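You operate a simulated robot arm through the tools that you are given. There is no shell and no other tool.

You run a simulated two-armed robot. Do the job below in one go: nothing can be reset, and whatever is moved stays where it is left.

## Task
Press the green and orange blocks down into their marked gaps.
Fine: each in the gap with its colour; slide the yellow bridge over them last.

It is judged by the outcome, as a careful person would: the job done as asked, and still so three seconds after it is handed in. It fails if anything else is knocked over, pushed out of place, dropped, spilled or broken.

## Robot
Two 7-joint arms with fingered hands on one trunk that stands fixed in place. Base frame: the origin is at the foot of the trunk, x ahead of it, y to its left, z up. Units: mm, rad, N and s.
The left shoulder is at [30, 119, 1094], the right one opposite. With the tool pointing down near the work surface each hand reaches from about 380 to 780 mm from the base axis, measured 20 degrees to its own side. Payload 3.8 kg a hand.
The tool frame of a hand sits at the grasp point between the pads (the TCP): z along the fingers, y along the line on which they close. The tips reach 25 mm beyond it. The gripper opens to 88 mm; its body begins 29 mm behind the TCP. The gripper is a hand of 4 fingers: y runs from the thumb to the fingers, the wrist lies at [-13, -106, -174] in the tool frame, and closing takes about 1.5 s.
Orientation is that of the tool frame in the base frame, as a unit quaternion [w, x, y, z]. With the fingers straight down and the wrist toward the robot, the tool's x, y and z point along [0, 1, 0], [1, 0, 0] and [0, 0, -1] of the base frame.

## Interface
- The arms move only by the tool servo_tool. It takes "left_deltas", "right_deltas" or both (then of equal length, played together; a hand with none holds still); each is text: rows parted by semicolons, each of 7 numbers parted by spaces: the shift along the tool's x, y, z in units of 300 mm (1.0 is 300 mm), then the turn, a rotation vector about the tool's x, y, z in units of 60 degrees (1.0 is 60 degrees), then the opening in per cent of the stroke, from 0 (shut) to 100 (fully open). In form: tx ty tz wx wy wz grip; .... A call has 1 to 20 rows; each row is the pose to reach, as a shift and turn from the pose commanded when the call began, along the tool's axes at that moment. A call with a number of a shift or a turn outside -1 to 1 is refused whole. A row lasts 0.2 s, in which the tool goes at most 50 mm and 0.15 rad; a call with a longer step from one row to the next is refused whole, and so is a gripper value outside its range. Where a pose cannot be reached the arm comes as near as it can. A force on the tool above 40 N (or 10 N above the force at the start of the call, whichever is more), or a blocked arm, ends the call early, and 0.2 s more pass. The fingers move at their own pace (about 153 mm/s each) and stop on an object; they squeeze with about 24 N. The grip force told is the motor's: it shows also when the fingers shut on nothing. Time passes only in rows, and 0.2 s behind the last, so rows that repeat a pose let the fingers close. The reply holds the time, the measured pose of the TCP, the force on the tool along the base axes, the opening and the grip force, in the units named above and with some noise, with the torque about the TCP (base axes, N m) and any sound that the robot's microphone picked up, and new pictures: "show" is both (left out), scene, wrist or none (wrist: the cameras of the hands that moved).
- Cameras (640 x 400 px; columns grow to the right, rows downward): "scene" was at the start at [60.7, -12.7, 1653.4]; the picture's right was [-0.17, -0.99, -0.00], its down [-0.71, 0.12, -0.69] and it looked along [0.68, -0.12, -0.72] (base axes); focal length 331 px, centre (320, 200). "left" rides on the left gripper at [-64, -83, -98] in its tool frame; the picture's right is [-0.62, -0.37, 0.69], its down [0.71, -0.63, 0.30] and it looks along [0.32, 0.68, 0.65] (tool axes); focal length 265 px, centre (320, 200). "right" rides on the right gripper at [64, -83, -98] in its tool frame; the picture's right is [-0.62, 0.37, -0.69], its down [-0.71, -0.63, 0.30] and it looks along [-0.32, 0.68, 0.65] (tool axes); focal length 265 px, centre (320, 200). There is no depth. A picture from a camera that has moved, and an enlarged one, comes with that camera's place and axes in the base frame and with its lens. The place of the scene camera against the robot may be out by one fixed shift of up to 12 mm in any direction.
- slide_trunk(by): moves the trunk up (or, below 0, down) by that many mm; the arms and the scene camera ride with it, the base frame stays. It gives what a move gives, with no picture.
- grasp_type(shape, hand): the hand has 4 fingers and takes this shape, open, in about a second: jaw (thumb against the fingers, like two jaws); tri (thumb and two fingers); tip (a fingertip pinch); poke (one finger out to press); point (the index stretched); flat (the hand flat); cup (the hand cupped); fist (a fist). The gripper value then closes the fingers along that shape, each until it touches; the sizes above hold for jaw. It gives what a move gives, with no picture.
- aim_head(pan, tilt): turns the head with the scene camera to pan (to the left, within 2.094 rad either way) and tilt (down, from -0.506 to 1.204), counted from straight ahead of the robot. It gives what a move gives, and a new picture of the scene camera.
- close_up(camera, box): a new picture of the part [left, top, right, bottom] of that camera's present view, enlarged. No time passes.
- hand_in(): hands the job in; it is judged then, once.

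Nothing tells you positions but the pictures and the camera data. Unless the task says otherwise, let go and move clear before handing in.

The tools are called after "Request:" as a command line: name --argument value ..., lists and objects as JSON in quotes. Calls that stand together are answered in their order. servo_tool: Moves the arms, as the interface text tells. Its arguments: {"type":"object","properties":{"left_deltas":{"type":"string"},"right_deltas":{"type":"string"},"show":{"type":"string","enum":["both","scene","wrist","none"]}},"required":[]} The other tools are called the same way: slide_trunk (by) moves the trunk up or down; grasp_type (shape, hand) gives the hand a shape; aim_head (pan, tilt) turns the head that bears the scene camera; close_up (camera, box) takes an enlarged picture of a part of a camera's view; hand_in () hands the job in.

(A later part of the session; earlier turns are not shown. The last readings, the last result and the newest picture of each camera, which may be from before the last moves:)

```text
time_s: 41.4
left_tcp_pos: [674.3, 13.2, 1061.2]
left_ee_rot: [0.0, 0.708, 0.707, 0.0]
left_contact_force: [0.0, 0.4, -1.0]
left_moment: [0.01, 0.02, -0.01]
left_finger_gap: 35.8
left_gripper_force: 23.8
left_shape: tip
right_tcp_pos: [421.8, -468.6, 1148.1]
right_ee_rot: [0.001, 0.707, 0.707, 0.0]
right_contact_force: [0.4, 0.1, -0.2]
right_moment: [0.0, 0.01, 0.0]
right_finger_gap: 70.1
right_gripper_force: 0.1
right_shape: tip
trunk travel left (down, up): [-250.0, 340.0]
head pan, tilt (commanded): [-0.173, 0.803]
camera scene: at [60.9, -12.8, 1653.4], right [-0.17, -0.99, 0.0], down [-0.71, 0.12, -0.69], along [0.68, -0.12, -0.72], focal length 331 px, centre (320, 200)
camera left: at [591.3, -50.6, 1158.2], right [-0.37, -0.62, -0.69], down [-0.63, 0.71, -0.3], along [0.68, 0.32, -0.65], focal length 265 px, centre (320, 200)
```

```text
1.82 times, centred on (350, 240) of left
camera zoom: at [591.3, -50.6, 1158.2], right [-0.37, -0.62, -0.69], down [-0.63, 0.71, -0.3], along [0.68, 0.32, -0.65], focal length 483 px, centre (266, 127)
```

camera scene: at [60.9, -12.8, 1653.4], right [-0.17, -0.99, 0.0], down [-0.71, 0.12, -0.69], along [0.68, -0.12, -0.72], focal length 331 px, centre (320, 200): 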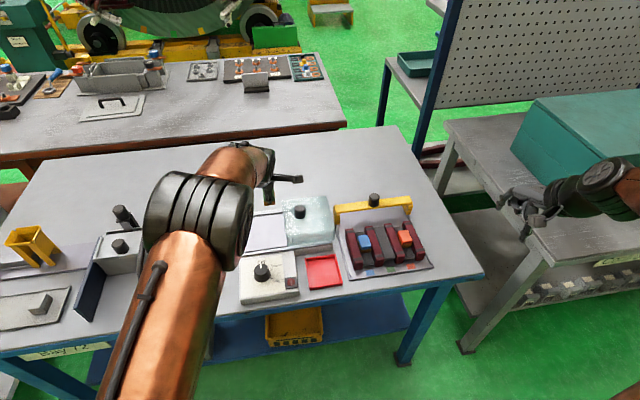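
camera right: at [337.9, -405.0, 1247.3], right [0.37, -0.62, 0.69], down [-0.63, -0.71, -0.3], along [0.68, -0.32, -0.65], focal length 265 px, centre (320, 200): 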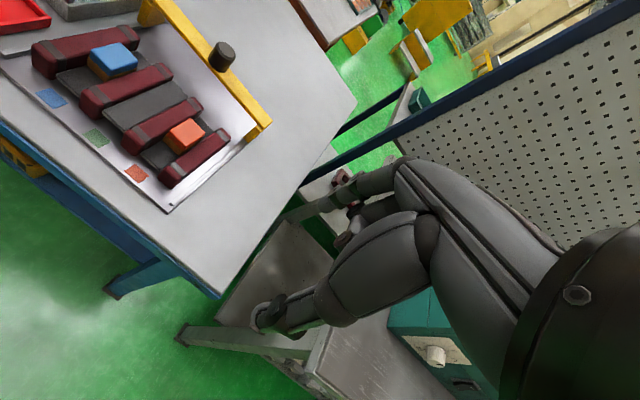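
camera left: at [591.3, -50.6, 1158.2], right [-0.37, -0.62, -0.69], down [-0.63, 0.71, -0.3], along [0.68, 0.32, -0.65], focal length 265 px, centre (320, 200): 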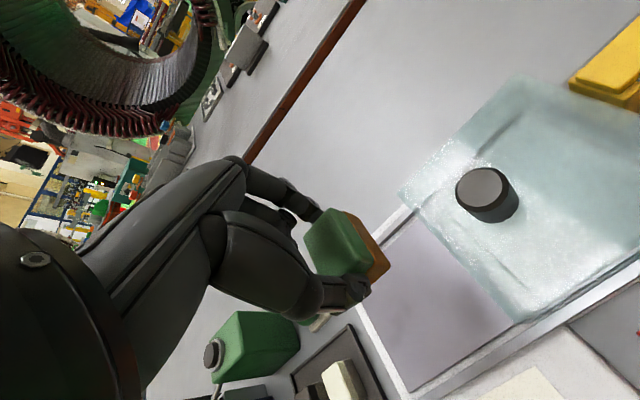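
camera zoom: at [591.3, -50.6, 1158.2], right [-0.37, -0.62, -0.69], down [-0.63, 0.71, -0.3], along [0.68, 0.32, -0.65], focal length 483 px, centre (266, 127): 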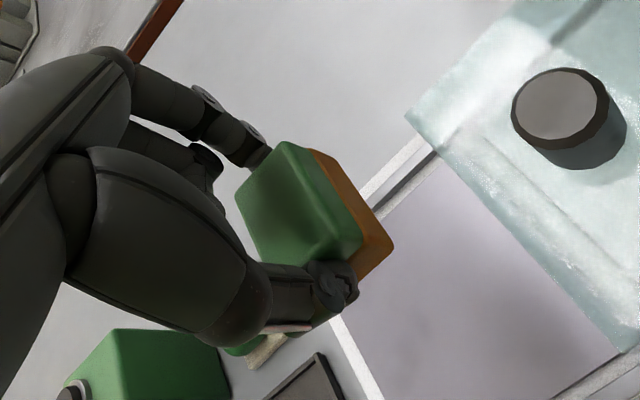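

Green is held steady. I carry it over to the green gap at the same height.

Request:
servo_tool --left_deltas "-0.1 -0.03 -0.01 0 0 0 0; -0.21 -0.07 -0.01 0 0 0 0; -0.32 -0.1 -0.01 0 0 0 0; -0.43 -0.14 -0.01 0 0 0 0; -0.54 -0.18 -0.01 0 0 0 0; -0.65 -0.21 0 0 0 0 0; -0.76 -0.25 0 0 0 0 0; -0.87 -0.29 0 0 0 0 0; -0.994 -0.323 0 0 0 0 0; -0.994 -0.323 0.05 0 0 0 0; -0.994 -0.323 0.1 0 0 0 0; -0.994 -0.323 0.1 0 0 0 0" --show "both"

Request:
close_up --camera "left" --box '[250, 60, 610, 340]'

```text
time_s: 44.0
left_tcp_pos: [572.8, -284.3, 1030.9]
left_ee_rot: [0.0, 0.707, 0.707, 0.0]
left_contact_force: [0.4, -0.9, -0.8]
left_moment: [0.0, 0.03, 0.0]
left_finger_gap: 35.8
left_gripper_force: 23.9
left_shape: tip
left hand out of reach, approached as far as the arm can: row 9, 10, 11, 12
right_tcp_pos: [422.5, -469.2, 1148.6]
right_ee_rot: [0.0, 0.707, 0.708, 0.001]
right_contact_force: [0.1, -0.3, -0.3]
right_moment: [0.03, -0.03, -0.01]
right_finger_gap: 70.1
right_gripper_force: 0.1
right_shape: tip
trunk travel left (down, up): [-250.0, 340.0]
head pan, tilt (commanded): [-0.173, 0.803]
camera scene: at [60.3, -12.8, 1653.4], right [-0.17, -0.99, 0.0], down [-0.71, 0.12, -0.69], along [0.68, -0.12, -0.72], focal length 331 px, centre (320, 200)
camera left: at [488.3, -346.1, 1128.9], right [-0.37, -0.62, -0.69], down [-0.63, 0.71, -0.3], along [0.68, 0.32, -0.65], focal length 265 px, centre (320, 200)
```

scene: 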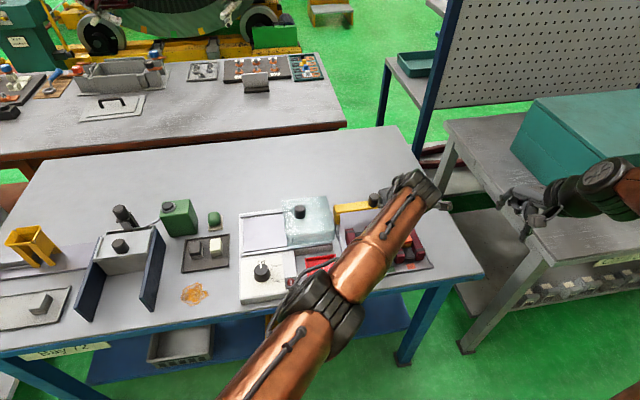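
left: 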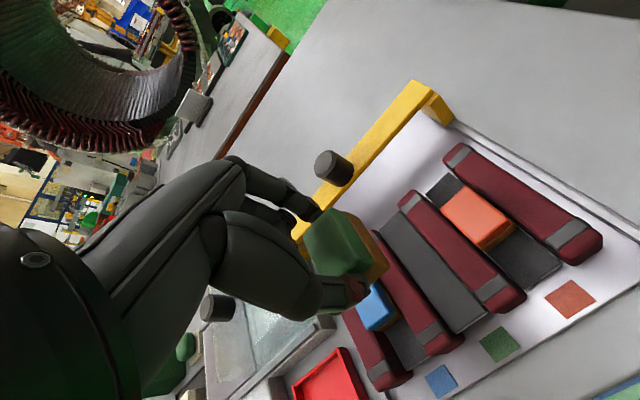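

```text
1.43 times, centred on (430, 200) of left
camera zoom: at [488.3, -346.1, 1128.9], right [-0.37, -0.62, -0.69], down [-0.63, 0.71, -0.3], along [0.68, 0.32, -0.65], focal length 379 px, centre (163, 200)
```

zoom: 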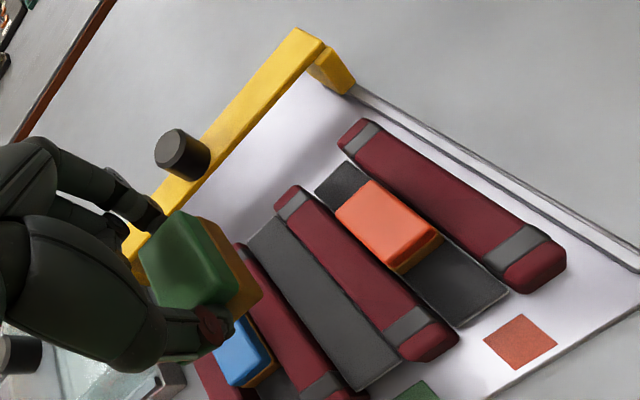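

At this height the left arm is ~5 mm short of the target, but lower down its reach grows. I lower to about z = 985 and check.

Request:
servo_tool --left_deltas "0 0 0.04 0 0 0 0; 0 0 0.08 0 0 0 0; 0 0 0.12 0 0 0 0; 0 0 0.15 0 0 0 0; 0 0 0.15 0 0 0 0; 0 0 0.15 0 0 0 0" --show "wrist"

Request:
close_up --camera "left" --box '[250, 100, 530, 340]'

```text
time_s: 45.4
left_tcp_pos: [570.2, -281.0, 987.8]
left_ee_rot: [0.0, 0.707, 0.707, 0.0]
left_contact_force: [0.4, 0.8, -0.7]
left_moment: [0.05, 0.03, 0.03]
left_finger_gap: 35.4
left_gripper_force: 23.8
left_shape: tip
right_tcp_pos: [421.5, -469.2, 1147.8]
right_ee_rot: [0.0, 0.707, 0.707, 0.0]
right_contact_force: [0.9, 0.7, -0.5]
right_moment: [-0.01, 0.01, -0.03]
right_finger_gap: 70.5
right_gripper_force: 0.0
right_shape: tip
trunk travel left (down, up): [-250.0, 340.0]
head pan, tilt (commanded): [-0.173, 0.803]
camera left: at [486.3, -344.1, 1084.8], right [-0.37, -0.62, -0.69], down [-0.63, 0.71, -0.3], along [0.68, 0.32, -0.65], focal length 265 px, centre (320, 200)
```

left: 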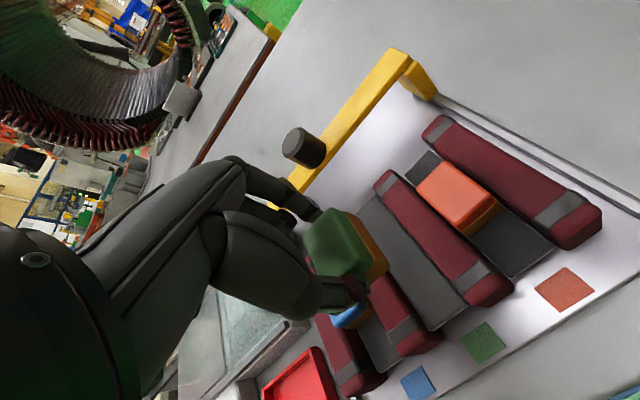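

```text
1.67 times, centred on (390, 220) of left
camera zoom: at [486.3, -344.1, 1084.8], right [-0.37, -0.62, -0.69], down [-0.63, 0.71, -0.3], along [0.68, 0.32, -0.65], focal length 442 px, centre (203, 167)
```

zoom: 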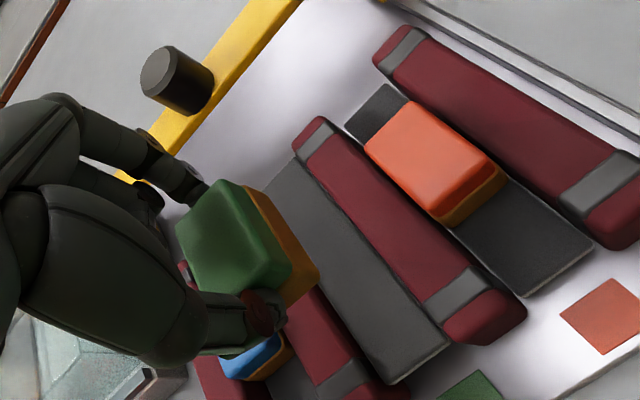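

Now at (570, -281, 988). I shift +8 mm in x and -5 mm in y while lowering 20 mm, to see if the pose is reachable here.

Request:
servo_tool --left_deltas "-0.005 0.008 0.02 0 0 0 0; -0.01 0.016 0.045 0 0 0 0; -0.017 0.027 0.067 0 0 0 0; -0.017 0.027 0.067 0 0 0 0; -0.017 0.027 0.067 0 0 0 0" --show "none"

```text
time_s: 46.6
left_tcp_pos: [567.8, -279.6, 972.4]
left_ee_rot: [0.0, 0.707, 0.707, 0.0]
left_contact_force: [-0.3, -0.7, -1.1]
left_moment: [-0.05, 0.01, -0.01]
left_finger_gap: 35.7
left_gripper_force: 23.7
left_shape: tip
left hand out of reach, approached as far as the arm can: row 1, 2, 3, 4, 5
right_tcp_pos: [423.0, -468.8, 1147.9]
right_ee_rot: [0.0, 0.707, 0.707, 0.0]
right_contact_force: [-0.2, 0.1, 0.0]
right_moment: [-0.02, 0.02, 0.01]
right_finger_gap: 70.1
right_gripper_force: 0.1
right_shape: tip
trunk travel left (down, up): [-250.0, 340.0]
head pan, tilt (commanded): [-0.173, 0.803]
```

The left arm can't reach the gap: its reach shrinks as it lowers. I'll bring green back and set it on the case plate where orange was, clear of the cover, so the right hand can fetch it there.

Request:
servo_tool --left_deltas "0.01 0 -0.06 0 0 0 0; 0.03 0 -0.13 0 0 0 0; 0.06 0 -0.2 0 0 0 0; 0.1 0 -0.27 0 0 0 0; 0.17 0 -0.33 0 0 0 0; 0.26 0.02 -0.33 0 0 0 0; 0.26 0.02 -0.33 0 0 0 0" --show "none"

```text
time_s: 48.2
left_tcp_pos: [615.3, -234.3, 1071.6]
left_ee_rot: [-0.001, 0.707, 0.707, 0.0]
left_contact_force: [-0.2, -0.3, -0.3]
left_moment: [0.02, -0.04, 0.03]
left_finger_gap: 35.8
left_gripper_force: 23.9
left_shape: tip
left hand out of reach, approached as far as the arm can: row 2, 3, 4, 5, 6, 7
right_tcp_pos: [422.9, -470.4, 1147.5]
right_ee_rot: [0.001, 0.707, 0.707, 0.0]
right_contact_force: [-0.4, -0.2, 0.5]
right_moment: [0.01, 0.01, -0.01]
right_finger_gap: 70.4
right_gripper_force: 0.1
right_shape: tip
trunk travel left (down, up): [-250.0, 340.0]
head pan, tilt (commanded): [-0.173, 0.803]
```

The arm is off the commanded line because of the reach limit. I'll make a small move back toward the left and check where the command really is.

Request:
servo_tool --left_deltas "0.1 0 0 0 0 0 0; 0.15 0 0 0 0 0 0; 0.15 0 0 0 0 0 0; 0.15 0 0 0 0 0 0" --show "scene"

```text
time_s: 49.2
left_tcp_pos: [638.1, -206.0, 1071.3]
left_ee_rot: [0.0, 0.708, 0.707, 0.0]
left_contact_force: [0.7, 0.0, -1.5]
left_moment: [0.02, 0.04, 0.0]
left_finger_gap: 35.7
left_gripper_force: 24.2
left_shape: tip
left hand out of reach, approached as far as the arm can: row 1, 2, 3, 4
right_tcp_pos: [420.8, -469.3, 1148.2]
right_ee_rot: [0.0, 0.707, 0.707, 0.0]
right_contact_force: [0.0, -0.3, 0.0]
right_moment: [0.01, 0.02, -0.03]
right_finger_gap: 70.3
right_gripper_force: 0.0
right_shape: tip
trunk travel left (down, up): [-250.0, 340.0]
head pan, tilt (commanded): [-0.173, 0.803]
camera scene: at [60.7, -12.9, 1653.4], right [-0.17, -0.99, 0.0], down [-0.71, 0.12, -0.69], along [0.68, -0.12, -0.72], focal length 331 px, centre (320, 200)
```

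scene: 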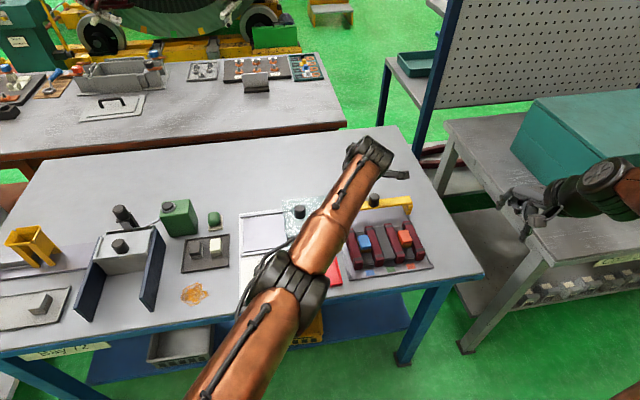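

The command seems to lie beyond reach in x. I pull back toward the robot and left at this safe height until the arm is tracking again.

Request:
servo_tool --left_deltas "0.05 -0.05 0 0 0 0 0; 0.1 -0.1 0 0 0 0 0; 0.15 -0.15 0 0 0 0 0; 0.2 -0.2 0 0 0 0 0; 0.2 -0.25 0 0 0 0 0; 0.2 -0.25 0 0 0 0 0" --show "none"

```text
time_s: 50.6
left_tcp_pos: [639.6, -202.6, 1071.1]
left_ee_rot: [0.0, 0.708, 0.706, 0.0]
left_contact_force: [0.3, -0.8, 0.0]
left_moment: [0.02, -0.03, 0.03]
left_finger_gap: 35.4
left_gripper_force: 23.7
left_shape: tip
left hand out of reach, approached as far as the arm can: row 1, 2, 3, 4, 5, 6
right_tcp_pos: [423.0, -469.3, 1148.3]
right_ee_rot: [0.0, 0.708, 0.707, 0.0]
right_contact_force: [-0.6, -0.2, 0.8]
right_moment: [-0.02, -0.01, 0.0]
right_finger_gap: 70.0
right_gripper_force: 0.0
right_shape: tip
trunk travel left (down, up): [-250.0, 340.0]
head pan, tilt (commanded): [-0.173, 0.803]
```

The left arm is stuck fully stretched (a straight-elbow singularity). Its elbow points up, so moving down should let it bend again. I'll try down plus inward, with plenty of clearance below.

Request:
servo_tool --left_deltas "0 0 0.03 0 0 0 0; 0.01 -0.015 0.06 0 0 0 0; 0.03 -0.04 0.09 0 0 0 0; 0.05 -0.07 0.12 0 0 0 0; 0.08 -0.1 0.15 0 0 0 0; 0.1 -0.13 0.18 0 0 0 0; 0.1 -0.13 0.18 0 0 0 0" --show "none"

```text
time_s: 52.2
left_tcp_pos: [641.4, -196.1, 1016.0]
left_ee_rot: [-0.001, 0.706, 0.708, 0.0]
left_contact_force: [-0.1, -0.1, -0.9]
left_moment: [0.0, 0.02, 0.01]
left_finger_gap: 35.4
left_gripper_force: 24.0
left_shape: tip
left hand out of reach, approached as far as the arm can: row 2, 3, 4, 5, 6, 7
right_tcp_pos: [422.4, -469.5, 1148.3]
right_ee_rot: [0.0, 0.707, 0.707, 0.0]
right_contact_force: [0.0, -0.7, 0.3]
right_moment: [0.01, 0.01, -0.02]
right_finger_gap: 70.3
right_gripper_force: 0.1
right_shape: tip
trunk travel left (down, up): [-250.0, 340.0]
head pan, tilt (commanded): [-0.173, 0.803]
```

Still sliding along the reach boundary. I take a look at the arm's posture before deciding how to free it.

Request:
aim_head --pan 0.1 --tilt 0.9

```text
time_s: 53.0
left_tcp_pos: [641.0, -196.8, 1014.2]
left_ee_rot: [-0.001, 0.707, 0.707, 0.0]
left_contact_force: [-0.4, 0.6, -1.1]
left_moment: [-0.01, -0.03, 0.01]
left_finger_gap: 35.5
left_gripper_force: 24.1
left_shape: tip
right_tcp_pos: [422.4, -469.7, 1148.3]
right_ee_rot: [0.001, 0.707, 0.707, 0.0]
right_contact_force: [-1.2, 0.1, -0.5]
right_moment: [0.02, 0.0, -0.01]
right_finger_gap: 70.1
right_gripper_force: 0.1
right_shape: tip
trunk travel left (down, up): [-250.0, 340.0]
head pan, tilt (commanded): [0.099, 0.901]
camera scene: at [56.6, 8.3, 1645.8], right [0.1, -1.0, 0.0], down [-0.78, -0.08, -0.62], along [0.62, 0.06, -0.78], focal length 331 px, centre (320, 200)
```

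scene: 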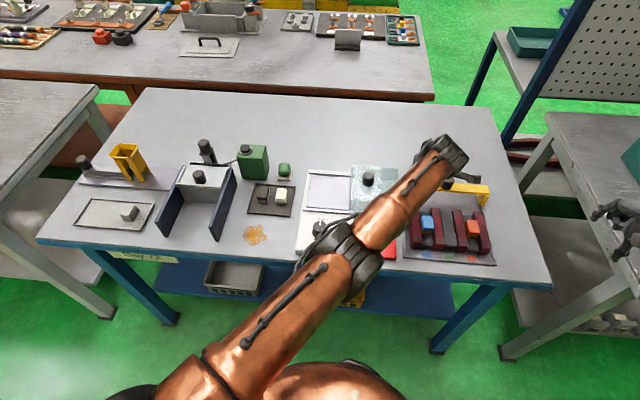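

The arm is straight as seen from above, with the elbow normally pointing out to the left. Flexing should swing the hand clockwise, so I command a move mostly toward the robot and slightly right.

Request:
servo_tool --left_deltas "-0.03 -0.025 0 0 0 0 0; -0.05 -0.06 0 0 0 0 0; -0.07 -0.1 0 0 0 0 0; -0.09 -0.14 0 0 0 0 0; -0.1 -0.18 0 0 0 0 0; -0.1 -0.2 0 0 0 0 0; -0.1 -0.2 0 0 0 0 0" --show "none"

```text
time_s: 54.6
left_tcp_pos: [599.0, -242.0, 1009.3]
left_ee_rot: [-0.004, 0.713, 0.701, 0.004]
left_contact_force: [-0.3, 0.0, -1.0]
left_moment: [0.0, 0.04, 0.01]
left_finger_gap: 35.8
left_gripper_force: 24.3
left_shape: tip
left hand out of reach, approached as far as the arm can: row 2, 3, 4, 5, 6
right_tcp_pos: [423.6, -468.4, 1148.2]
right_ee_rot: [-0.001, 0.707, 0.707, -0.001]
right_contact_force: [0.5, -1.0, 0.1]
right_moment: [-0.01, 0.01, -0.03]
right_finger_gap: 70.2
right_gripper_force: 0.1
right_shape: tip
trunk travel left (down, up): [-250.0, 340.0]
head pan, tilt (commanded): [0.099, 0.901]
```

The last row was no longer flagged, so the elbow has bent again. I hold briefly to let it settle and read the pose.

Request:
servo_tool --left_deltas "0 0 0 0 0 0 0; 0 0 0 0 0 0 0; 0 0 0 0 0 0 0" --show "both"

```text
time_s: 55.4
left_tcp_pos: [598.5, -242.8, 1009.4]
left_ee_rot: [-0.005, 0.714, 0.701, 0.003]
left_contact_force: [1.1, -0.1, -0.1]
left_moment: [0.0, 0.01, -0.01]
left_finger_gap: 35.6
left_gripper_force: 24.0
left_shape: tip
right_tcp_pos: [422.3, -469.8, 1148.7]
right_ee_rot: [0.0, 0.707, 0.707, 0.0]
right_contact_force: [0.2, 0.3, -0.3]
right_moment: [-0.02, 0.0, 0.0]
right_finger_gap: 70.2
right_gripper_force: 0.0
right_shape: tip
trunk travel left (down, up): [-250.0, 340.0]
head pan, tilt (commanded): [0.099, 0.901]
camera scene: at [56.4, 8.3, 1645.7], right [0.1, -1.0, 0.0], down [-0.78, -0.08, -0.62], along [0.62, 0.06, -0.78], focal length 331 px, centre (320, 200)
camera left: at [513.1, -306.4, 1106.1], right [-0.38, -0.6, -0.7], down [-0.62, 0.73, -0.29], along [0.69, 0.32, -0.65], focal length 265 px, centre (320, 200)
```

scene: 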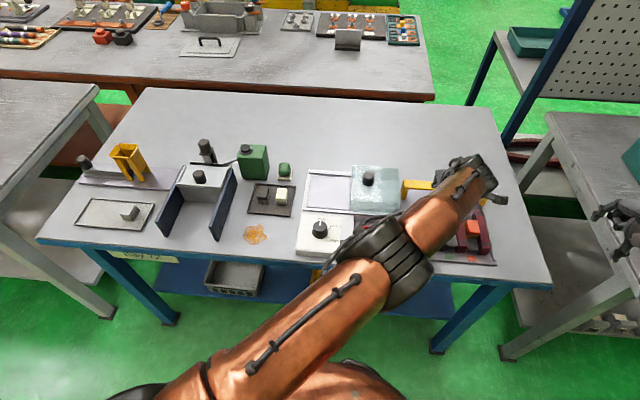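
left: 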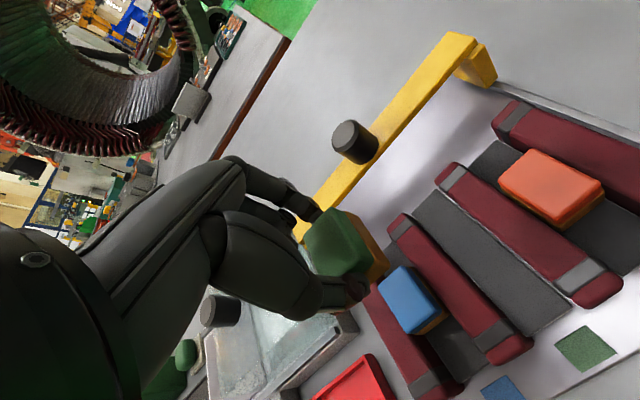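

The elbow is bent again, though the pose is slightly off. I make a modest inward and leftward move and see if tracking recovers.

Request:
servo_tool --left_deltas "0 -0.03 -0.02 0 0 0 0; 0.02 -0.07 -0.04 0 0 0 0; 0.04 -0.11 -0.06 0 0 0 0; 0.06 -0.15 -0.08 0 0 0 0; 0.06 -0.15 -0.08 0 0 0 0; 0.06 -0.15 -0.08 0 0 0 0" --show "none"

```text
time_s: 56.8
left_tcp_pos: [537.0, -207.0, 1038.3]
left_ee_rot: [0.0, 0.707, 0.707, -0.001]
left_contact_force: [-0.3, 0.2, 0.3]
left_moment: [-0.01, 0.02, 0.03]
left_finger_gap: 35.6
left_gripper_force: 24.0
left_shape: tip
right_tcp_pos: [421.3, -469.6, 1148.1]
right_ee_rot: [0.0, 0.707, 0.708, 0.0]
right_contact_force: [0.4, -0.8, -0.6]
right_moment: [-0.01, -0.04, -0.01]
right_finger_gap: 70.1
right_gripper_force: 0.1
right_shape: tip
trunk travel left (down, up): [-250.0, 340.0]
head pan, tilt (commanded): [0.099, 0.901]
```

Tracking is restored. I carry green over to the free left half of the case plate, at (677, 69).

Request:
servo_tool --left_deltas "0.11 0.05 -0.05 0 0 0 0; 0.23 0.11 -0.05 0 0 0 0; 0.35 0.17 -0.05 0 0 0 0; 0.47 0.23 -0.05 0 0 0 0; 0.585 0.29 -0.05 0 0 0 0; 0.7 0.35 -0.05 0 0 0 0; 0.815 0.41 -0.03 0 0 0 0; 0.923 0.467 0 0 0 0 0; 0.923 0.467 0 0 0 0 0; 0.923 0.467 0 0 0 0 0" --show "both"

Request:
close_up --camera "left" --box '[240, 130, 520, 380]'

```text
time_s: 59.0
left_tcp_pos: [676.7, 68.6, 1039.0]
left_ee_rot: [0.0, 0.707, 0.707, 0.0]
left_contact_force: [0.3, 0.6, -0.7]
left_moment: [-0.02, 0.01, -0.01]
left_finger_gap: 35.2
left_gripper_force: 23.7
left_shape: tip
right_tcp_pos: [421.5, -467.9, 1148.4]
right_ee_rot: [0.0, 0.707, 0.707, 0.0]
right_contact_force: [-0.4, -0.4, 0.2]
right_moment: [-0.02, -0.03, 0.04]
right_finger_gap: 70.3
right_gripper_force: 0.1
right_shape: tip
trunk travel left (down, up): [-250.0, 340.0]
head pan, tilt (commanded): [0.099, 0.901]
camera scene: at [56.9, 9.0, 1645.7], right [0.1, -0.99, 0.0], down [-0.78, -0.08, -0.62], along [0.62, 0.06, -0.78], focal length 331 px, centre (320, 200)
camera left: at [593.6, 5.6, 1136.7], right [-0.37, -0.62, -0.69], down [-0.63, 0.71, -0.3], along [0.68, 0.32, -0.65], focal length 265 px, centre (320, 200)
```

scene: 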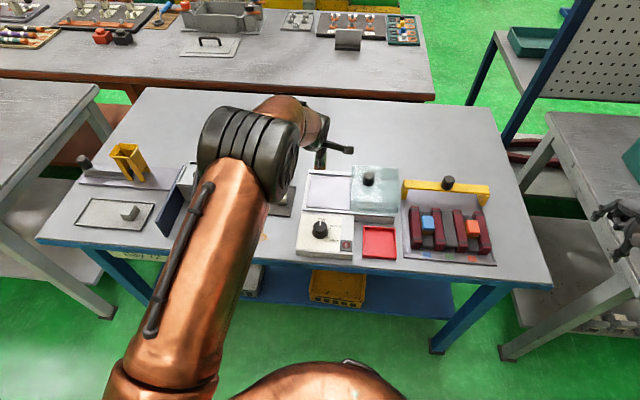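
left: 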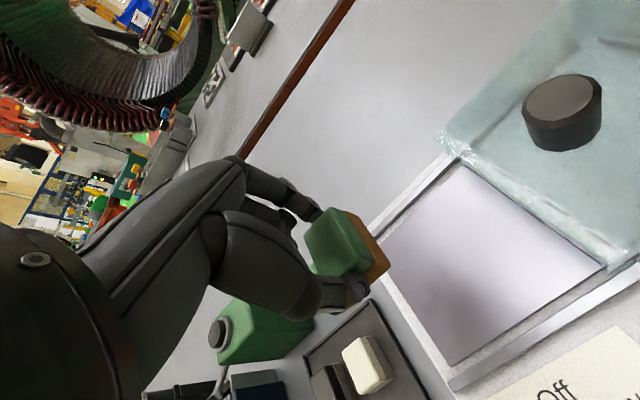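

```text
1.60 times, centred on (380, 255) of left
camera zoom: at [593.6, 5.6, 1136.7], right [-0.37, -0.62, -0.69], down [-0.63, 0.71, -0.3], along [0.68, 0.32, -0.65], focal length 425 px, centre (224, 112)
```

zoom: 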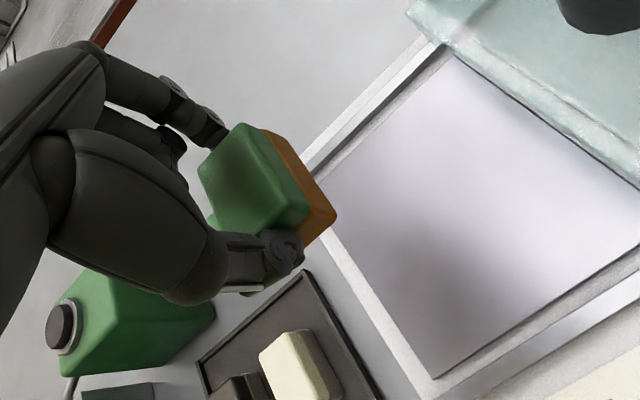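

I lower green to just above the plate.

Request:
servo_tool --left_deltas "0 0 0.06 0 0 0 0; 0 0 0.13 0 0 0 0; 0 0 0.2 0 0 0 0; 0 0 0.26 0 0 0 0; 0 0 0.31 0 0 0 0; 0 0 0.333 0 0 0 0; 0 0 0.343 0 0 0 0; 0 0 0.35 0 0 0 0; 0 0 0.35 0 0 0 0" --show "none"

Request:
close_up --camera "left" --box '[240, 130, 520, 380]'

```text
time_s: 61.0
left_tcp_pos: [679.2, 68.5, 933.9]
left_ee_rot: [0.0, 0.707, 0.707, 0.0]
left_contact_force: [-0.2, -0.8, -0.1]
left_moment: [0.05, -0.01, 0.02]
left_finger_gap: 35.3
left_gripper_force: 24.1
left_shape: tip
right_tcp_pos: [422.0, -469.2, 1147.9]
right_ee_rot: [0.0, 0.707, 0.707, 0.0]
right_contact_force: [-0.1, 0.1, -0.6]
right_moment: [-0.01, -0.02, 0.02]
right_finger_gap: 70.3
right_gripper_force: 0.1
right_shape: tip
trunk travel left (down, up): [-250.0, 340.0]
head pan, tilt (commanded): [0.099, 0.901]
```

```text
1.60 times, centred on (380, 255) of left
camera zoom: at [595.0, 5.4, 1031.8], right [-0.37, -0.62, -0.69], down [-0.63, 0.71, -0.3], along [0.68, 0.32, -0.65], focal length 425 px, centre (224, 112)
```

zoom: 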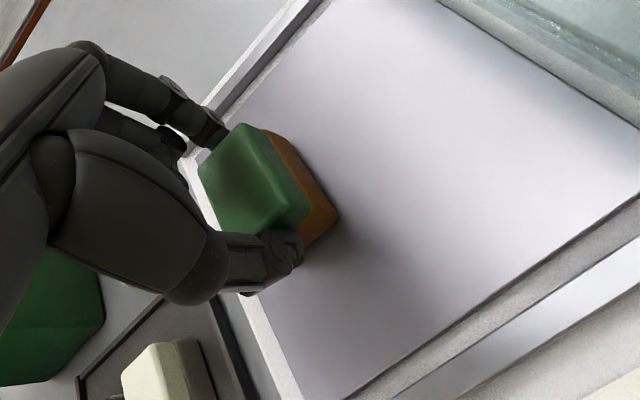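

Request:
servo_tool --left_deltas "0 0 0.003 0 0 0 0; 0 0 0.005 0 0 0 0; 0 0 0.005 0 0 0 0" --show "none"

```text
time_s: 61.8
left_tcp_pos: [678.1, 69.2, 933.7]
left_ee_rot: [0.0, 0.707, 0.707, 0.0]
left_contact_force: [0.3, -0.7, 0.1]
left_moment: [0.02, 0.0, -0.03]
left_finger_gap: 35.3
left_gripper_force: 23.9
left_shape: tip
right_tcp_pos: [421.5, -468.5, 1148.7]
right_ee_rot: [0.0, 0.707, 0.707, 0.001]
right_contact_force: [0.1, -0.3, -0.5]
right_moment: [0.01, 0.0, 0.0]
right_finger_gap: 70.2
right_gripper_force: 0.2
right_shape: tip
trunk travel left (down, up): [-250.0, 340.0]
head pan, tilt (commanded): [0.099, 0.901]
```

No contact yet; I go down another 1.5 mm.

Request:
servo_tool --left_deltas "0 0 0.003 0 0 0 0; 0 0 0.005 0 0 0 0; 0 0 0.005 0 0 0 0" --show "none"

```text
time_s: 62.6
left_tcp_pos: [679.1, 68.4, 931.3]
left_ee_rot: [0.001, 0.707, 0.707, 0.001]
left_contact_force: [1.6, 1.1, 3.3]
left_moment: [-0.02, -0.05, 0.03]
left_finger_gap: 35.0
left_gripper_force: 23.2
left_shape: tip
right_tcp_pos: [423.3, -469.7, 1148.2]
right_ee_rot: [0.0, 0.707, 0.707, 0.0]
right_contact_force: [-0.1, 0.4, 0.1]
right_moment: [-0.02, -0.01, 0.01]
right_finger_gap: 69.9
right_gripper_force: 0.0
right_shape: tip
trunk travel left (down, up): [-250.0, 340.0]
head pan, tilt (commanded): [0.099, 0.901]
```

Contact with the plate (3 N). I open the fingers and rise.

Request:
servo_tool --left_deltas "0 0 0 0 0 0 20; 0 0 0 0 0 0 50; 0 0 0 0 0 0 80; 0 0 0 0 0 0 80; 0 0 0 0 0 0 80; 0 0 -0.03 0 0 0 80; 0 0 -0.08 0 0 0 80; 0 0 -0.15 0 0 0 80; 0 0 -0.25 0 0 0 80; 0 0 -0.35 0 0 0 80; 0 0 -0.35 0 0 0 80" --show "wrist"

```text
time_s: 65.0
left_tcp_pos: [678.6, 65.8, 1038.5]
left_ee_rot: [0.0, 0.707, 0.708, -0.001]
left_contact_force: [-0.2, 0.0, -0.1]
left_moment: [0.0, 0.0, -0.01]
left_finger_gap: 70.2
left_gripper_force: 0.0
left_shape: tip
right_tcp_pos: [421.7, -469.4, 1147.5]
right_ee_rot: [0.0, 0.707, 0.707, -0.001]
right_contact_force: [0.3, -0.1, 0.4]
right_moment: [0.01, 0.01, 0.01]
right_finger_gap: 70.1
right_gripper_force: 0.1
right_shape: tip
trunk travel left (down, up): [-250.0, 340.0]
head pan, tilt (commanded): [0.099, 0.901]
camera left: at [596.2, 2.6, 1135.7], right [-0.37, -0.62, -0.69], down [-0.63, 0.71, -0.3], along [0.68, 0.32, -0.65], focal length 265 px, centre (320, 200)
```

left: 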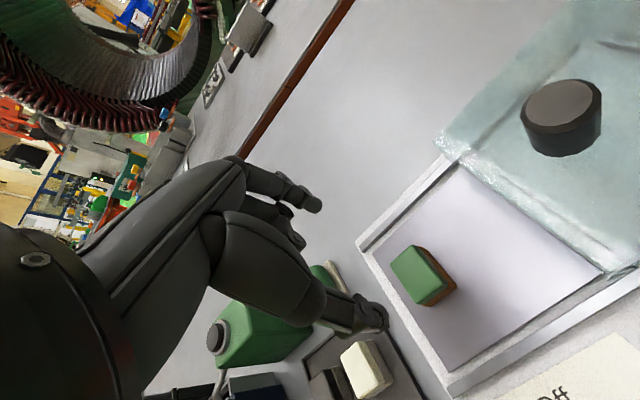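

Green stands on the plate, clear of the cover. I park the left arm again and bring the right hand back towards the middle.

Request:
servo_tool --left_deltas "0.07 -0.08 -0.1 0 0 0 80; 0.15 -0.16 -0.18 0 0 0 80; 0.23 -0.25 -0.26 0 0 0 80; 0.31 -0.33 -0.33 0 0 0 80; 0.39 -0.42 -0.39 0 0 0 80; 0.47 -0.5 -0.437 0 0 0 80; 0.55 -0.58 -0.437 0 0 0 80; 0.63 -0.67 -0.437 0 0 0 80; 0.705 -0.75 -0.437 0 0 0 80; 0.705 -0.75 -0.437 0 0 0 80" --right_deltas "0.05 0.02 0 0 0 0 80; 0.13 0.03 0 0 0 0 80; 0.22 0.05 0 0 0 0 80; 0.32 0.07 0 0 0 0 80; 0.42 0.09 0.03 0 0 0 80; 0.53 0.11 0.06 0 0 0 80; 0.64 0.13 0.09 0 0 0 80; 0.75 0.15 0.13 0 0 0 80; 0.865 0.165 0.163 0 0 0 80; 0.865 0.165 0.163 0 0 0 80" --show "scene"

```text
time_s: 67.2
left_tcp_pos: [453.4, 280.1, 1168.9]
left_ee_rot: [-0.001, 0.708, 0.706, 0.001]
left_contact_force: [0.0, 0.0, 0.6]
left_moment: [-0.04, -0.01, 0.01]
left_finger_gap: 70.4
left_gripper_force: 0.2
left_shape: tip
right_tcp_pos: [472.0, -211.3, 1099.9]
right_ee_rot: [0.0, 0.708, 0.706, 0.001]
right_contact_force: [-1.4, -1.2, -0.1]
right_moment: [-0.02, 0.01, -0.01]
right_finger_gap: 70.2
right_gripper_force: 0.1
right_shape: tip
trunk travel left (down, up): [-250.0, 340.0]
head pan, tilt (commanded): [0.099, 0.901]
camera scene: at [56.7, 7.0, 1645.7], right [0.1, -1.0, 0.0], down [-0.78, -0.08, -0.62], along [0.62, 0.06, -0.78], focal length 331 px, centre (320, 200)
```

scene: 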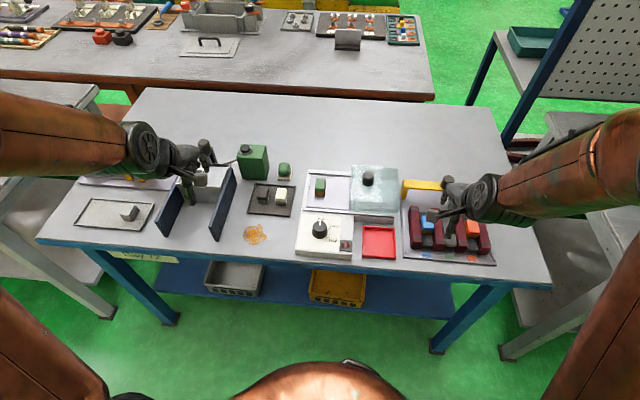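

Now the right hand goes above green, the same way it did for orange.

Request:
servo_tool --right_deltas "0.116 0.086 0.0 0 0 0 80; 0.232 0.172 0.03 0 0 0 80; 0.348 0.258 0.06 0 0 0 80; 0.464 0.345 0.1 0 0 0 80; 0.58 0.43 0.15 0 0 0 80; 0.697 0.517 0.2 0 0 0 80; 0.813 0.604 0.25 0 0 0 80; 0.929 0.69 0.29 0 0 0 80; 0.929 0.69 0.304 0 0 0 80; 0.929 0.69 0.304 0 0 0 80" --show "wrist"

Request:
close_up --camera "right" --box '[180, 220, 300, 310]'

Request:
aim_head --pan -0.173 --tilt 0.803

```text
time_s: 69.4
left_tcp_pos: [454.9, 282.3, 1168.4]
left_ee_rot: [0.001, 0.707, 0.707, 0.0]
left_contact_force: [-0.1, 0.3, 0.1]
left_moment: [0.03, 0.02, 0.01]
left_finger_gap: 70.6
left_gripper_force: 0.0
left_shape: tip
right_tcp_pos: [677.8, 69.0, 1007.7]
right_ee_rot: [-0.001, 0.708, 0.707, -0.001]
right_contact_force: [0.0, 0.0, 1.0]
right_moment: [0.0, 0.0, 0.04]
right_finger_gap: 69.9
right_gripper_force: 0.1
right_shape: tip
trunk travel left (down, up): [-250.0, 340.0]
head pan, tilt (commanded): [0.099, 0.901]
camera right: at [594.0, 132.7, 1107.2], right [0.37, -0.62, 0.69], down [-0.63, -0.71, -0.3], along [0.68, -0.32, -0.65], focal length 265 px, centre (320, 200)
```

right: 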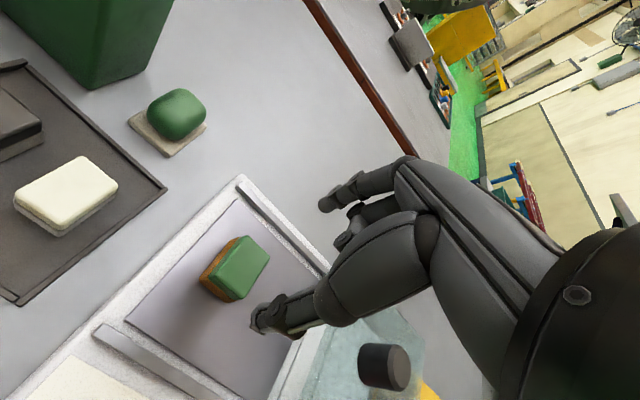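

```text
4.44 times, centred on (240, 265) of right
camera zoom: at [594.0, 132.7, 1107.2], right [0.37, -0.62, 0.69], down [-0.63, -0.71, -0.3], along [0.68, -0.32, -0.65], focal length 1180 px, centre (676, -89)
```

zoom: 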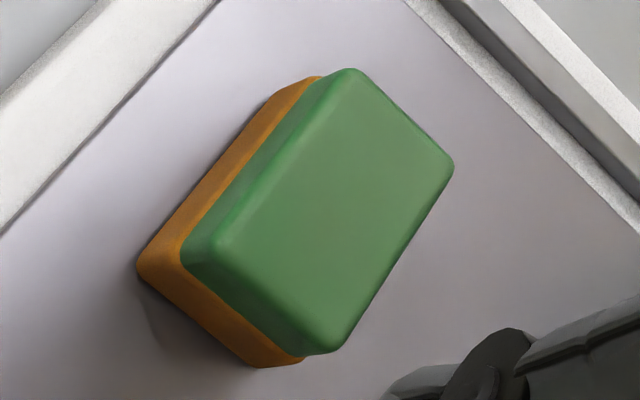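

```text
time_s: 70.2
left_tcp_pos: [453.1, 282.6, 1168.3]
left_ee_rot: [0.001, 0.707, 0.707, 0.0]
left_contact_force: [-0.2, 0.1, 0.3]
left_moment: [-0.02, 0.01, 0.01]
left_finger_gap: 70.7
left_gripper_force: 0.0
left_shape: tip
right_tcp_pos: [677.7, 67.5, 1008.4]
right_ee_rot: [0.0, 0.707, 0.707, 0.0]
right_contact_force: [0.2, 0.5, 0.1]
right_moment: [0.05, -0.02, 0.03]
right_finger_gap: 70.3
right_gripper_force: 0.1
right_shape: tip
trunk travel left (down, up): [-250.0, 340.0]
head pan, tilt (commanded): [-0.173, 0.803]
camera scene: at [60.7, -12.3, 1653.4], right [-0.17, -0.99, 0.0], down [-0.71, 0.12, -0.69], along [0.68, -0.12, -0.72], focal length 331 px, centre (320, 200)
```

scene: 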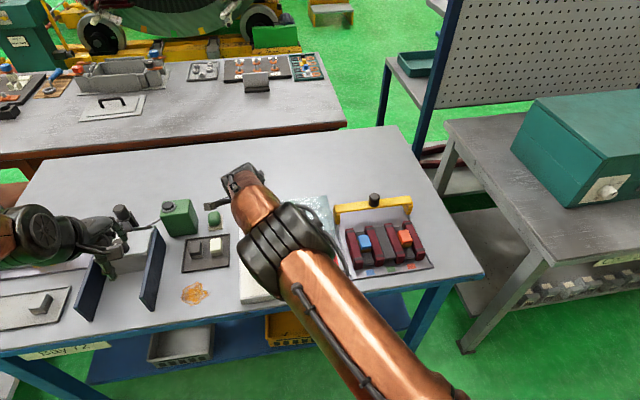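

Green is at about (679, 67), squared up. I shift slightly and lower to the same grip height as with orange.

Request:
servo_tool --right_deltas "-0.003 0.005 0.06 0 0 0 80; -0.003 0.005 0.12 0 0 0 80; -0.003 0.005 0.18 0 0 0 80; -0.003 0.005 0.22 0 0 0 80; -0.003 0.005 0.245 0 0 0 80; -0.003 0.005 0.252 0 0 0 80; -0.003 0.005 0.252 0 0 0 80" --show "none"

Request:
close_up --camera "right" --box '[200, 150, 400, 310]'

```text
time_s: 71.8
left_tcp_pos: [455.5, 282.1, 1169.3]
left_ee_rot: [0.0, 0.706, 0.708, 0.0]
left_contact_force: [0.5, -0.2, -0.1]
left_moment: [-0.01, 0.02, -0.02]
left_finger_gap: 70.2
left_gripper_force: 0.0
left_shape: tip
right_tcp_pos: [681.0, 67.8, 934.0]
right_ee_rot: [0.0, 0.707, 0.707, 0.0]
right_contact_force: [0.2, 0.5, 0.4]
right_moment: [0.02, 0.03, 0.03]
right_finger_gap: 70.3
right_gripper_force: 0.0
right_shape: tip
trunk travel left (down, up): [-250.0, 340.0]
head pan, tilt (commanded): [-0.173, 0.803]
```

```text
2.50 times, centred on (300, 230) of right
camera zoom: at [596.2, 131.1, 1032.5], right [0.37, -0.62, 0.69], down [-0.63, -0.71, -0.3], along [0.68, -0.32, -0.65], focal length 664 px, centre (370, 125)
```

zoom: 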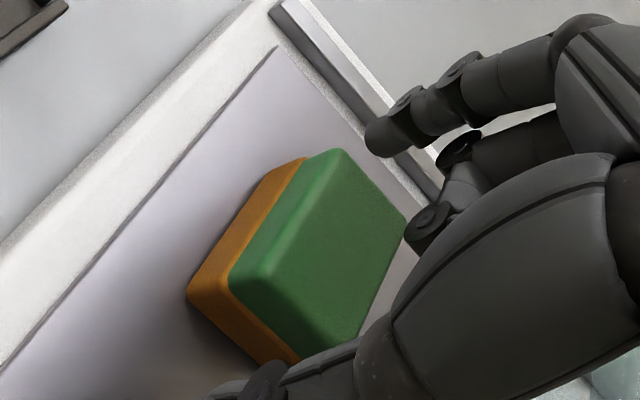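

The view matches the orange grasp. I close on green.

Request:
servo_tool --right_deltas "0 0 0 0 0 0 60; 0 0 0 0 0 0 40; 0 0 0 0 0 0 20; 0 0 0 0 0 0 0; 0 0 0 0 0 0 0; 0 0 0 0 0 0 0; 0 0 0 0 0 0 0" --show "none"

Request:
close_up --camera "right" --box '[200, 150, 400, 310]'

```text
time_s: 73.4
left_tcp_pos: [454.3, 281.1, 1167.7]
left_ee_rot: [0.0, 0.707, 0.707, 0.0]
left_contact_force: [0.6, 1.5, -0.4]
left_moment: [-0.02, -0.03, 0.01]
left_finger_gap: 70.3
left_gripper_force: 0.1
left_shape: tip
right_tcp_pos: [678.8, 66.5, 934.4]
right_ee_rot: [0.0, 0.707, 0.707, 0.001]
right_contact_force: [-0.4, -0.8, 0.0]
right_moment: [-0.01, 0.05, 0.0]
right_finger_gap: 35.9
right_gripper_force: 24.5
right_shape: tip
trunk travel left (down, up): [-250.0, 340.0]
head pan, tilt (commanded): [-0.173, 0.803]
```

```text
2.50 times, centred on (300, 230) of right
camera zoom: at [596.2, 131.1, 1032.4], right [0.37, -0.62, 0.69], down [-0.63, -0.71, -0.3], along [0.68, -0.32, -0.65], focal length 664 px, centre (370, 125)
```

zoom: 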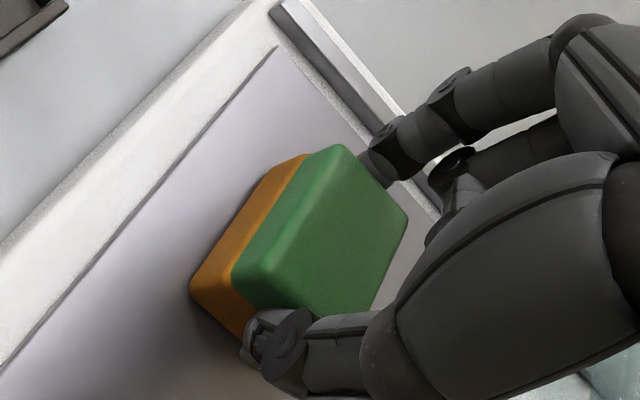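

Green is gripped exactly as orange was. I lift and carry it to the green gap.

Request:
servo_tool --right_deltas "0 0 -0.03 0 0 0 0; 0 0 -0.08 0 0 0 0; 0 0 -0.15 0 0 0 0; 0 0 -0.23 0 0 0 0; 0 0 -0.31 0 0 0 0; 0 0 -0.39 0 0 0 0; -0.05 -0.01 -0.415 0 0 0 0; -0.18 -0.05 -0.415 0 0 0 0; -0.31 -0.09 -0.415 0 0 0 0; -0.44 -0.13 -0.415 0 0 0 0; -0.57 -0.17 -0.415 0 0 0 0; -0.7 -0.21 -0.415 0 0 0 0; -0.83 -0.25 -0.415 0 0 0 0; -0.95 -0.29 -0.415 0 0 0 0; -0.95 -0.29 -0.415 0 0 0 0" --show "none"

Request:
servo_tool --right_deltas "-0.1 -0.02 0 0 0 0 0; -0.2 -0.04 0 0 0 0 0; -0.232 -0.045 0.06 0 0 0 0; -0.232 -0.045 0.13 0 0 0 0; -0.232 -0.045 0.2 0 0 0 0; -0.232 -0.045 0.247 0 0 0 0; -0.232 -0.045 0.247 0 0 0 0" --show "both"

Request:
close_up --camera "right" --box '[100, 100, 400, 330]'

```text
time_s: 76.6
left_tcp_pos: [453.9, 282.9, 1167.9]
left_ee_rot: [0.001, 0.707, 0.707, 0.0]
left_contact_force: [-0.2, -0.6, -0.7]
left_moment: [0.0, -0.03, 0.0]
left_finger_gap: 70.3
left_gripper_force: 0.1
left_shape: tip
right_tcp_pos: [590.4, -217.9, 1058.3]
right_ee_rot: [0.0, 0.707, 0.707, 0.0]
right_contact_force: [0.0, 0.5, -0.5]
right_moment: [0.04, -0.02, 0.02]
right_finger_gap: 35.7
right_gripper_force: 24.0
right_shape: tip
trunk travel left (down, up): [-250.0, 340.0]
head pan, tilt (commanded): [-0.173, 0.803]
```

```text
time_s: 78.2
left_tcp_pos: [454.2, 282.8, 1168.5]
left_ee_rot: [0.0, 0.707, 0.707, 0.0]
left_contact_force: [-0.3, -0.1, -0.6]
left_moment: [-0.01, -0.01, -0.02]
left_finger_gap: 70.3
left_gripper_force: 0.1
left_shape: tip
right_tcp_pos: [578.7, -287.2, 984.0]
right_ee_rot: [0.0, 0.707, 0.707, -0.001]
right_contact_force: [0.2, -0.1, -0.4]
right_moment: [0.01, 0.02, 0.01]
right_finger_gap: 35.6
right_gripper_force: 23.9
right_shape: tip
trunk travel left (down, up): [-250.0, 340.0]
head pan, tilt (commanded): [-0.173, 0.803]
camera scene: at [60.5, -12.6, 1653.4], right [-0.17, -0.99, 0.0], down [-0.71, 0.12, -0.69], along [0.68, -0.12, -0.72], focal length 331 px, centre (320, 200)
camera right: at [495.1, -223.4, 1082.0], right [0.37, -0.62, 0.69], down [-0.63, -0.71, -0.3], along [0.68, -0.32, -0.65], focal length 265 px, centre (320, 200)
```

scene: 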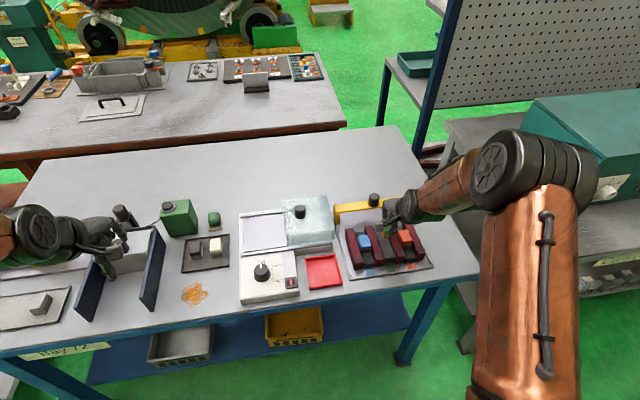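
right: 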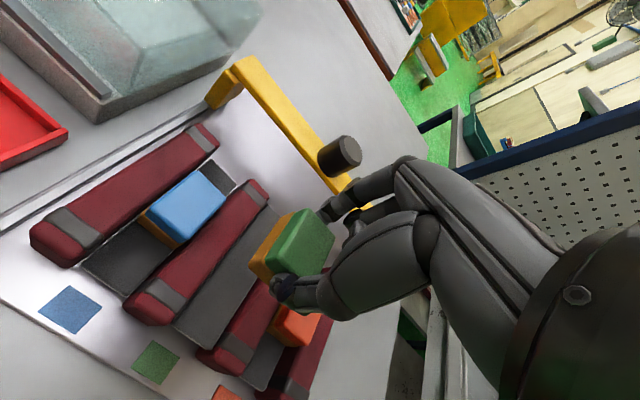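

```text
1.74 times, centred on (250, 215) of right
camera zoom: at [495.1, -223.4, 1082.0], right [0.37, -0.62, 0.69], down [-0.63, -0.71, -0.3], along [0.68, -0.32, -0.65], focal length 462 px, centre (442, 174)
```

zoom: 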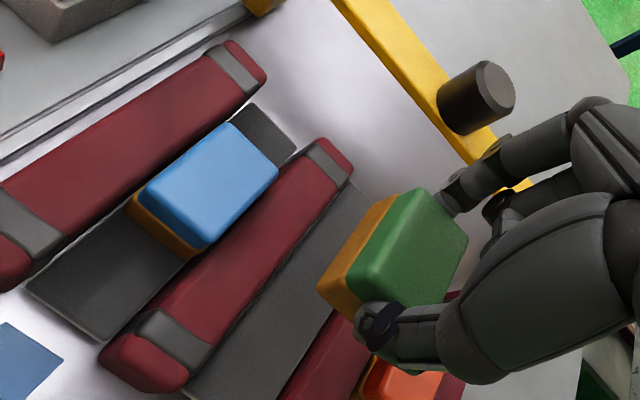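

Alignment over the green gap looks the same as it did for orange. I lower to just above the teeth and check once more.

Request:
servo_tool --right_deltas "0 0 0.05 0 0 0 0; 0 0 0.1 0 0 0 0; 0 0 0.122 0 0 0 0; 0 0 0.122 0 0 0 0" --show "none"

Request:
close_up --camera "right" --box '[160, 170, 360, 310]'

```text
time_s: 79.2
left_tcp_pos: [453.9, 280.9, 1168.6]
left_ee_rot: [0.0, 0.708, 0.707, 0.0]
left_contact_force: [-0.4, -0.4, -0.3]
left_moment: [0.0, -0.02, 0.01]
left_finger_gap: 70.3
left_gripper_force: 0.1
left_shape: tip
right_tcp_pos: [578.5, -286.1, 948.4]
right_ee_rot: [0.0, 0.707, 0.707, 0.0]
right_contact_force: [-0.1, 0.2, -1.1]
right_moment: [-0.01, 0.02, -0.02]
right_finger_gap: 35.5
right_gripper_force: 23.8
right_shape: tip
trunk travel left (down, up): [-250.0, 340.0]
head pan, tilt (commanded): [-0.173, 0.803]
```

```text
2.86 times, centred on (260, 240) of right
camera zoom: at [494.8, -222.7, 1046.6], right [0.37, -0.62, 0.69], down [-0.63, -0.71, -0.3], along [0.68, -0.32, -0.65], focal length 758 px, centre (491, 86)
```

zoom: 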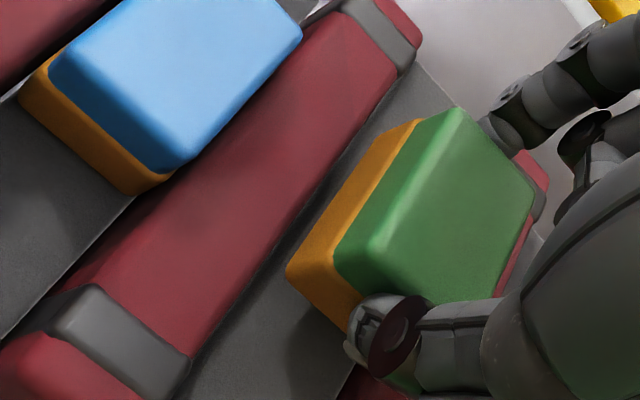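

It looks almost identical to the orange approach, about 1 mm closer to the left tooth. I shift 0.9 mm right and lower into the gap.

Request:
servo_tool --right_deltas "-0.003 0 0.01 0 0 0 0; -0.003 0 0.02 0 0 0 0; -0.003 0 0.03 0 0 0 0; -0.003 0 0.037 0 0 0 0; -0.003 0 0.043 0 0 0 0; -0.003 0 0.043 0 0 0 0" --show "none"

Request:
close_up --camera "right" --box '[160, 170, 360, 310]'

```text
time_s: 80.6
left_tcp_pos: [454.4, 283.6, 1169.6]
left_ee_rot: [0.0, 0.707, 0.707, 0.0]
left_contact_force: [0.3, 0.2, -0.1]
left_moment: [0.0, 0.02, -0.01]
left_finger_gap: 70.3
left_gripper_force: 0.0
left_shape: tip
right_tcp_pos: [580.1, -288.0, 934.3]
right_ee_rot: [0.001, 0.707, 0.707, 0.001]
right_contact_force: [-0.6, 1.3, 4.2]
right_moment: [0.01, 0.01, -0.01]
right_finger_gap: 35.8
right_gripper_force: 24.0
right_shape: tip
trunk travel left (down, up): [-250.0, 340.0]
head pan, tilt (commanded): [-0.173, 0.803]
```

```text
2.86 times, centred on (260, 240) of right
camera zoom: at [495.0, -224.4, 1033.4], right [0.37, -0.62, 0.69], down [-0.63, -0.71, -0.3], along [0.68, -0.32, -0.65], focal length 758 px, centre (491, 86)
```

zoom: 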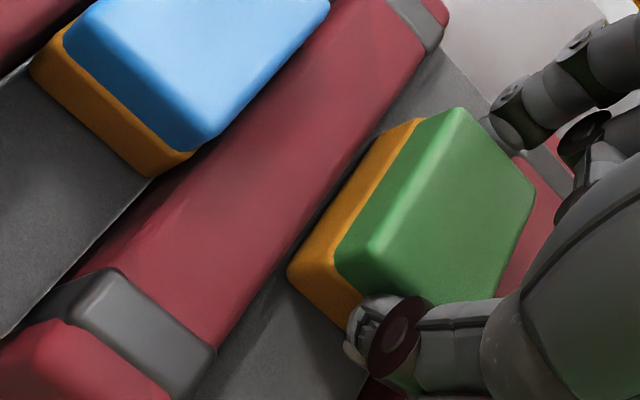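

Light contact of 4 N, same as orange. I continue down in small steps.

Request:
servo_tool --right_deltas "0 0 0.003 0 0 0 0; 0 0 0.007 0 0 0 0; 0 0 0.01 0 0 0 0; 0 0 0.013 0 0 0 0; 0 0 0.013 0 0 0 0" --show "none"

Request:
close_up --camera "right" --box '[160, 170, 360, 310]'

```text
time_s: 81.8
left_tcp_pos: [453.9, 282.1, 1168.6]
left_ee_rot: [0.0, 0.707, 0.707, 0.0]
left_contact_force: [0.1, -0.5, -0.4]
left_moment: [0.0, 0.01, -0.01]
left_finger_gap: 70.2
left_gripper_force: 0.0
left_shape: tip
right_tcp_pos: [578.6, -286.9, 930.6]
right_ee_rot: [0.0, 0.707, 0.708, -0.001]
right_contact_force: [0.9, 0.6, 4.8]
right_moment: [0.02, -0.03, -0.04]
right_finger_gap: 35.5
right_gripper_force: 23.9
right_shape: tip
trunk travel left (down, up): [-250.0, 340.0]
head pan, tilt (commanded): [-0.173, 0.803]
```

```text
2.86 times, centred on (260, 240) of right
camera zoom: at [494.9, -224.3, 1029.7], right [0.37, -0.62, 0.69], down [-0.63, -0.71, -0.3], along [0.68, -0.32, -0.65], focal length 758 px, centre (491, 86)
```

zoom: 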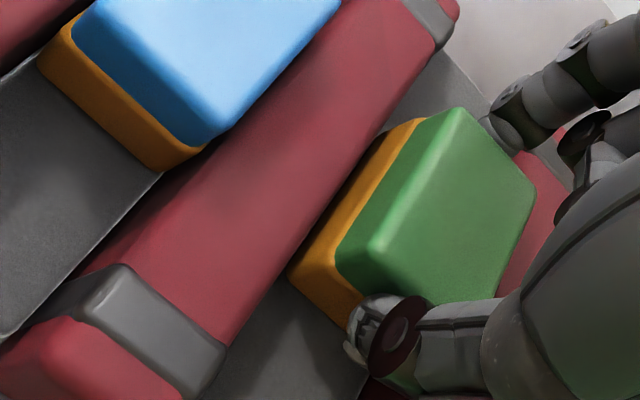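

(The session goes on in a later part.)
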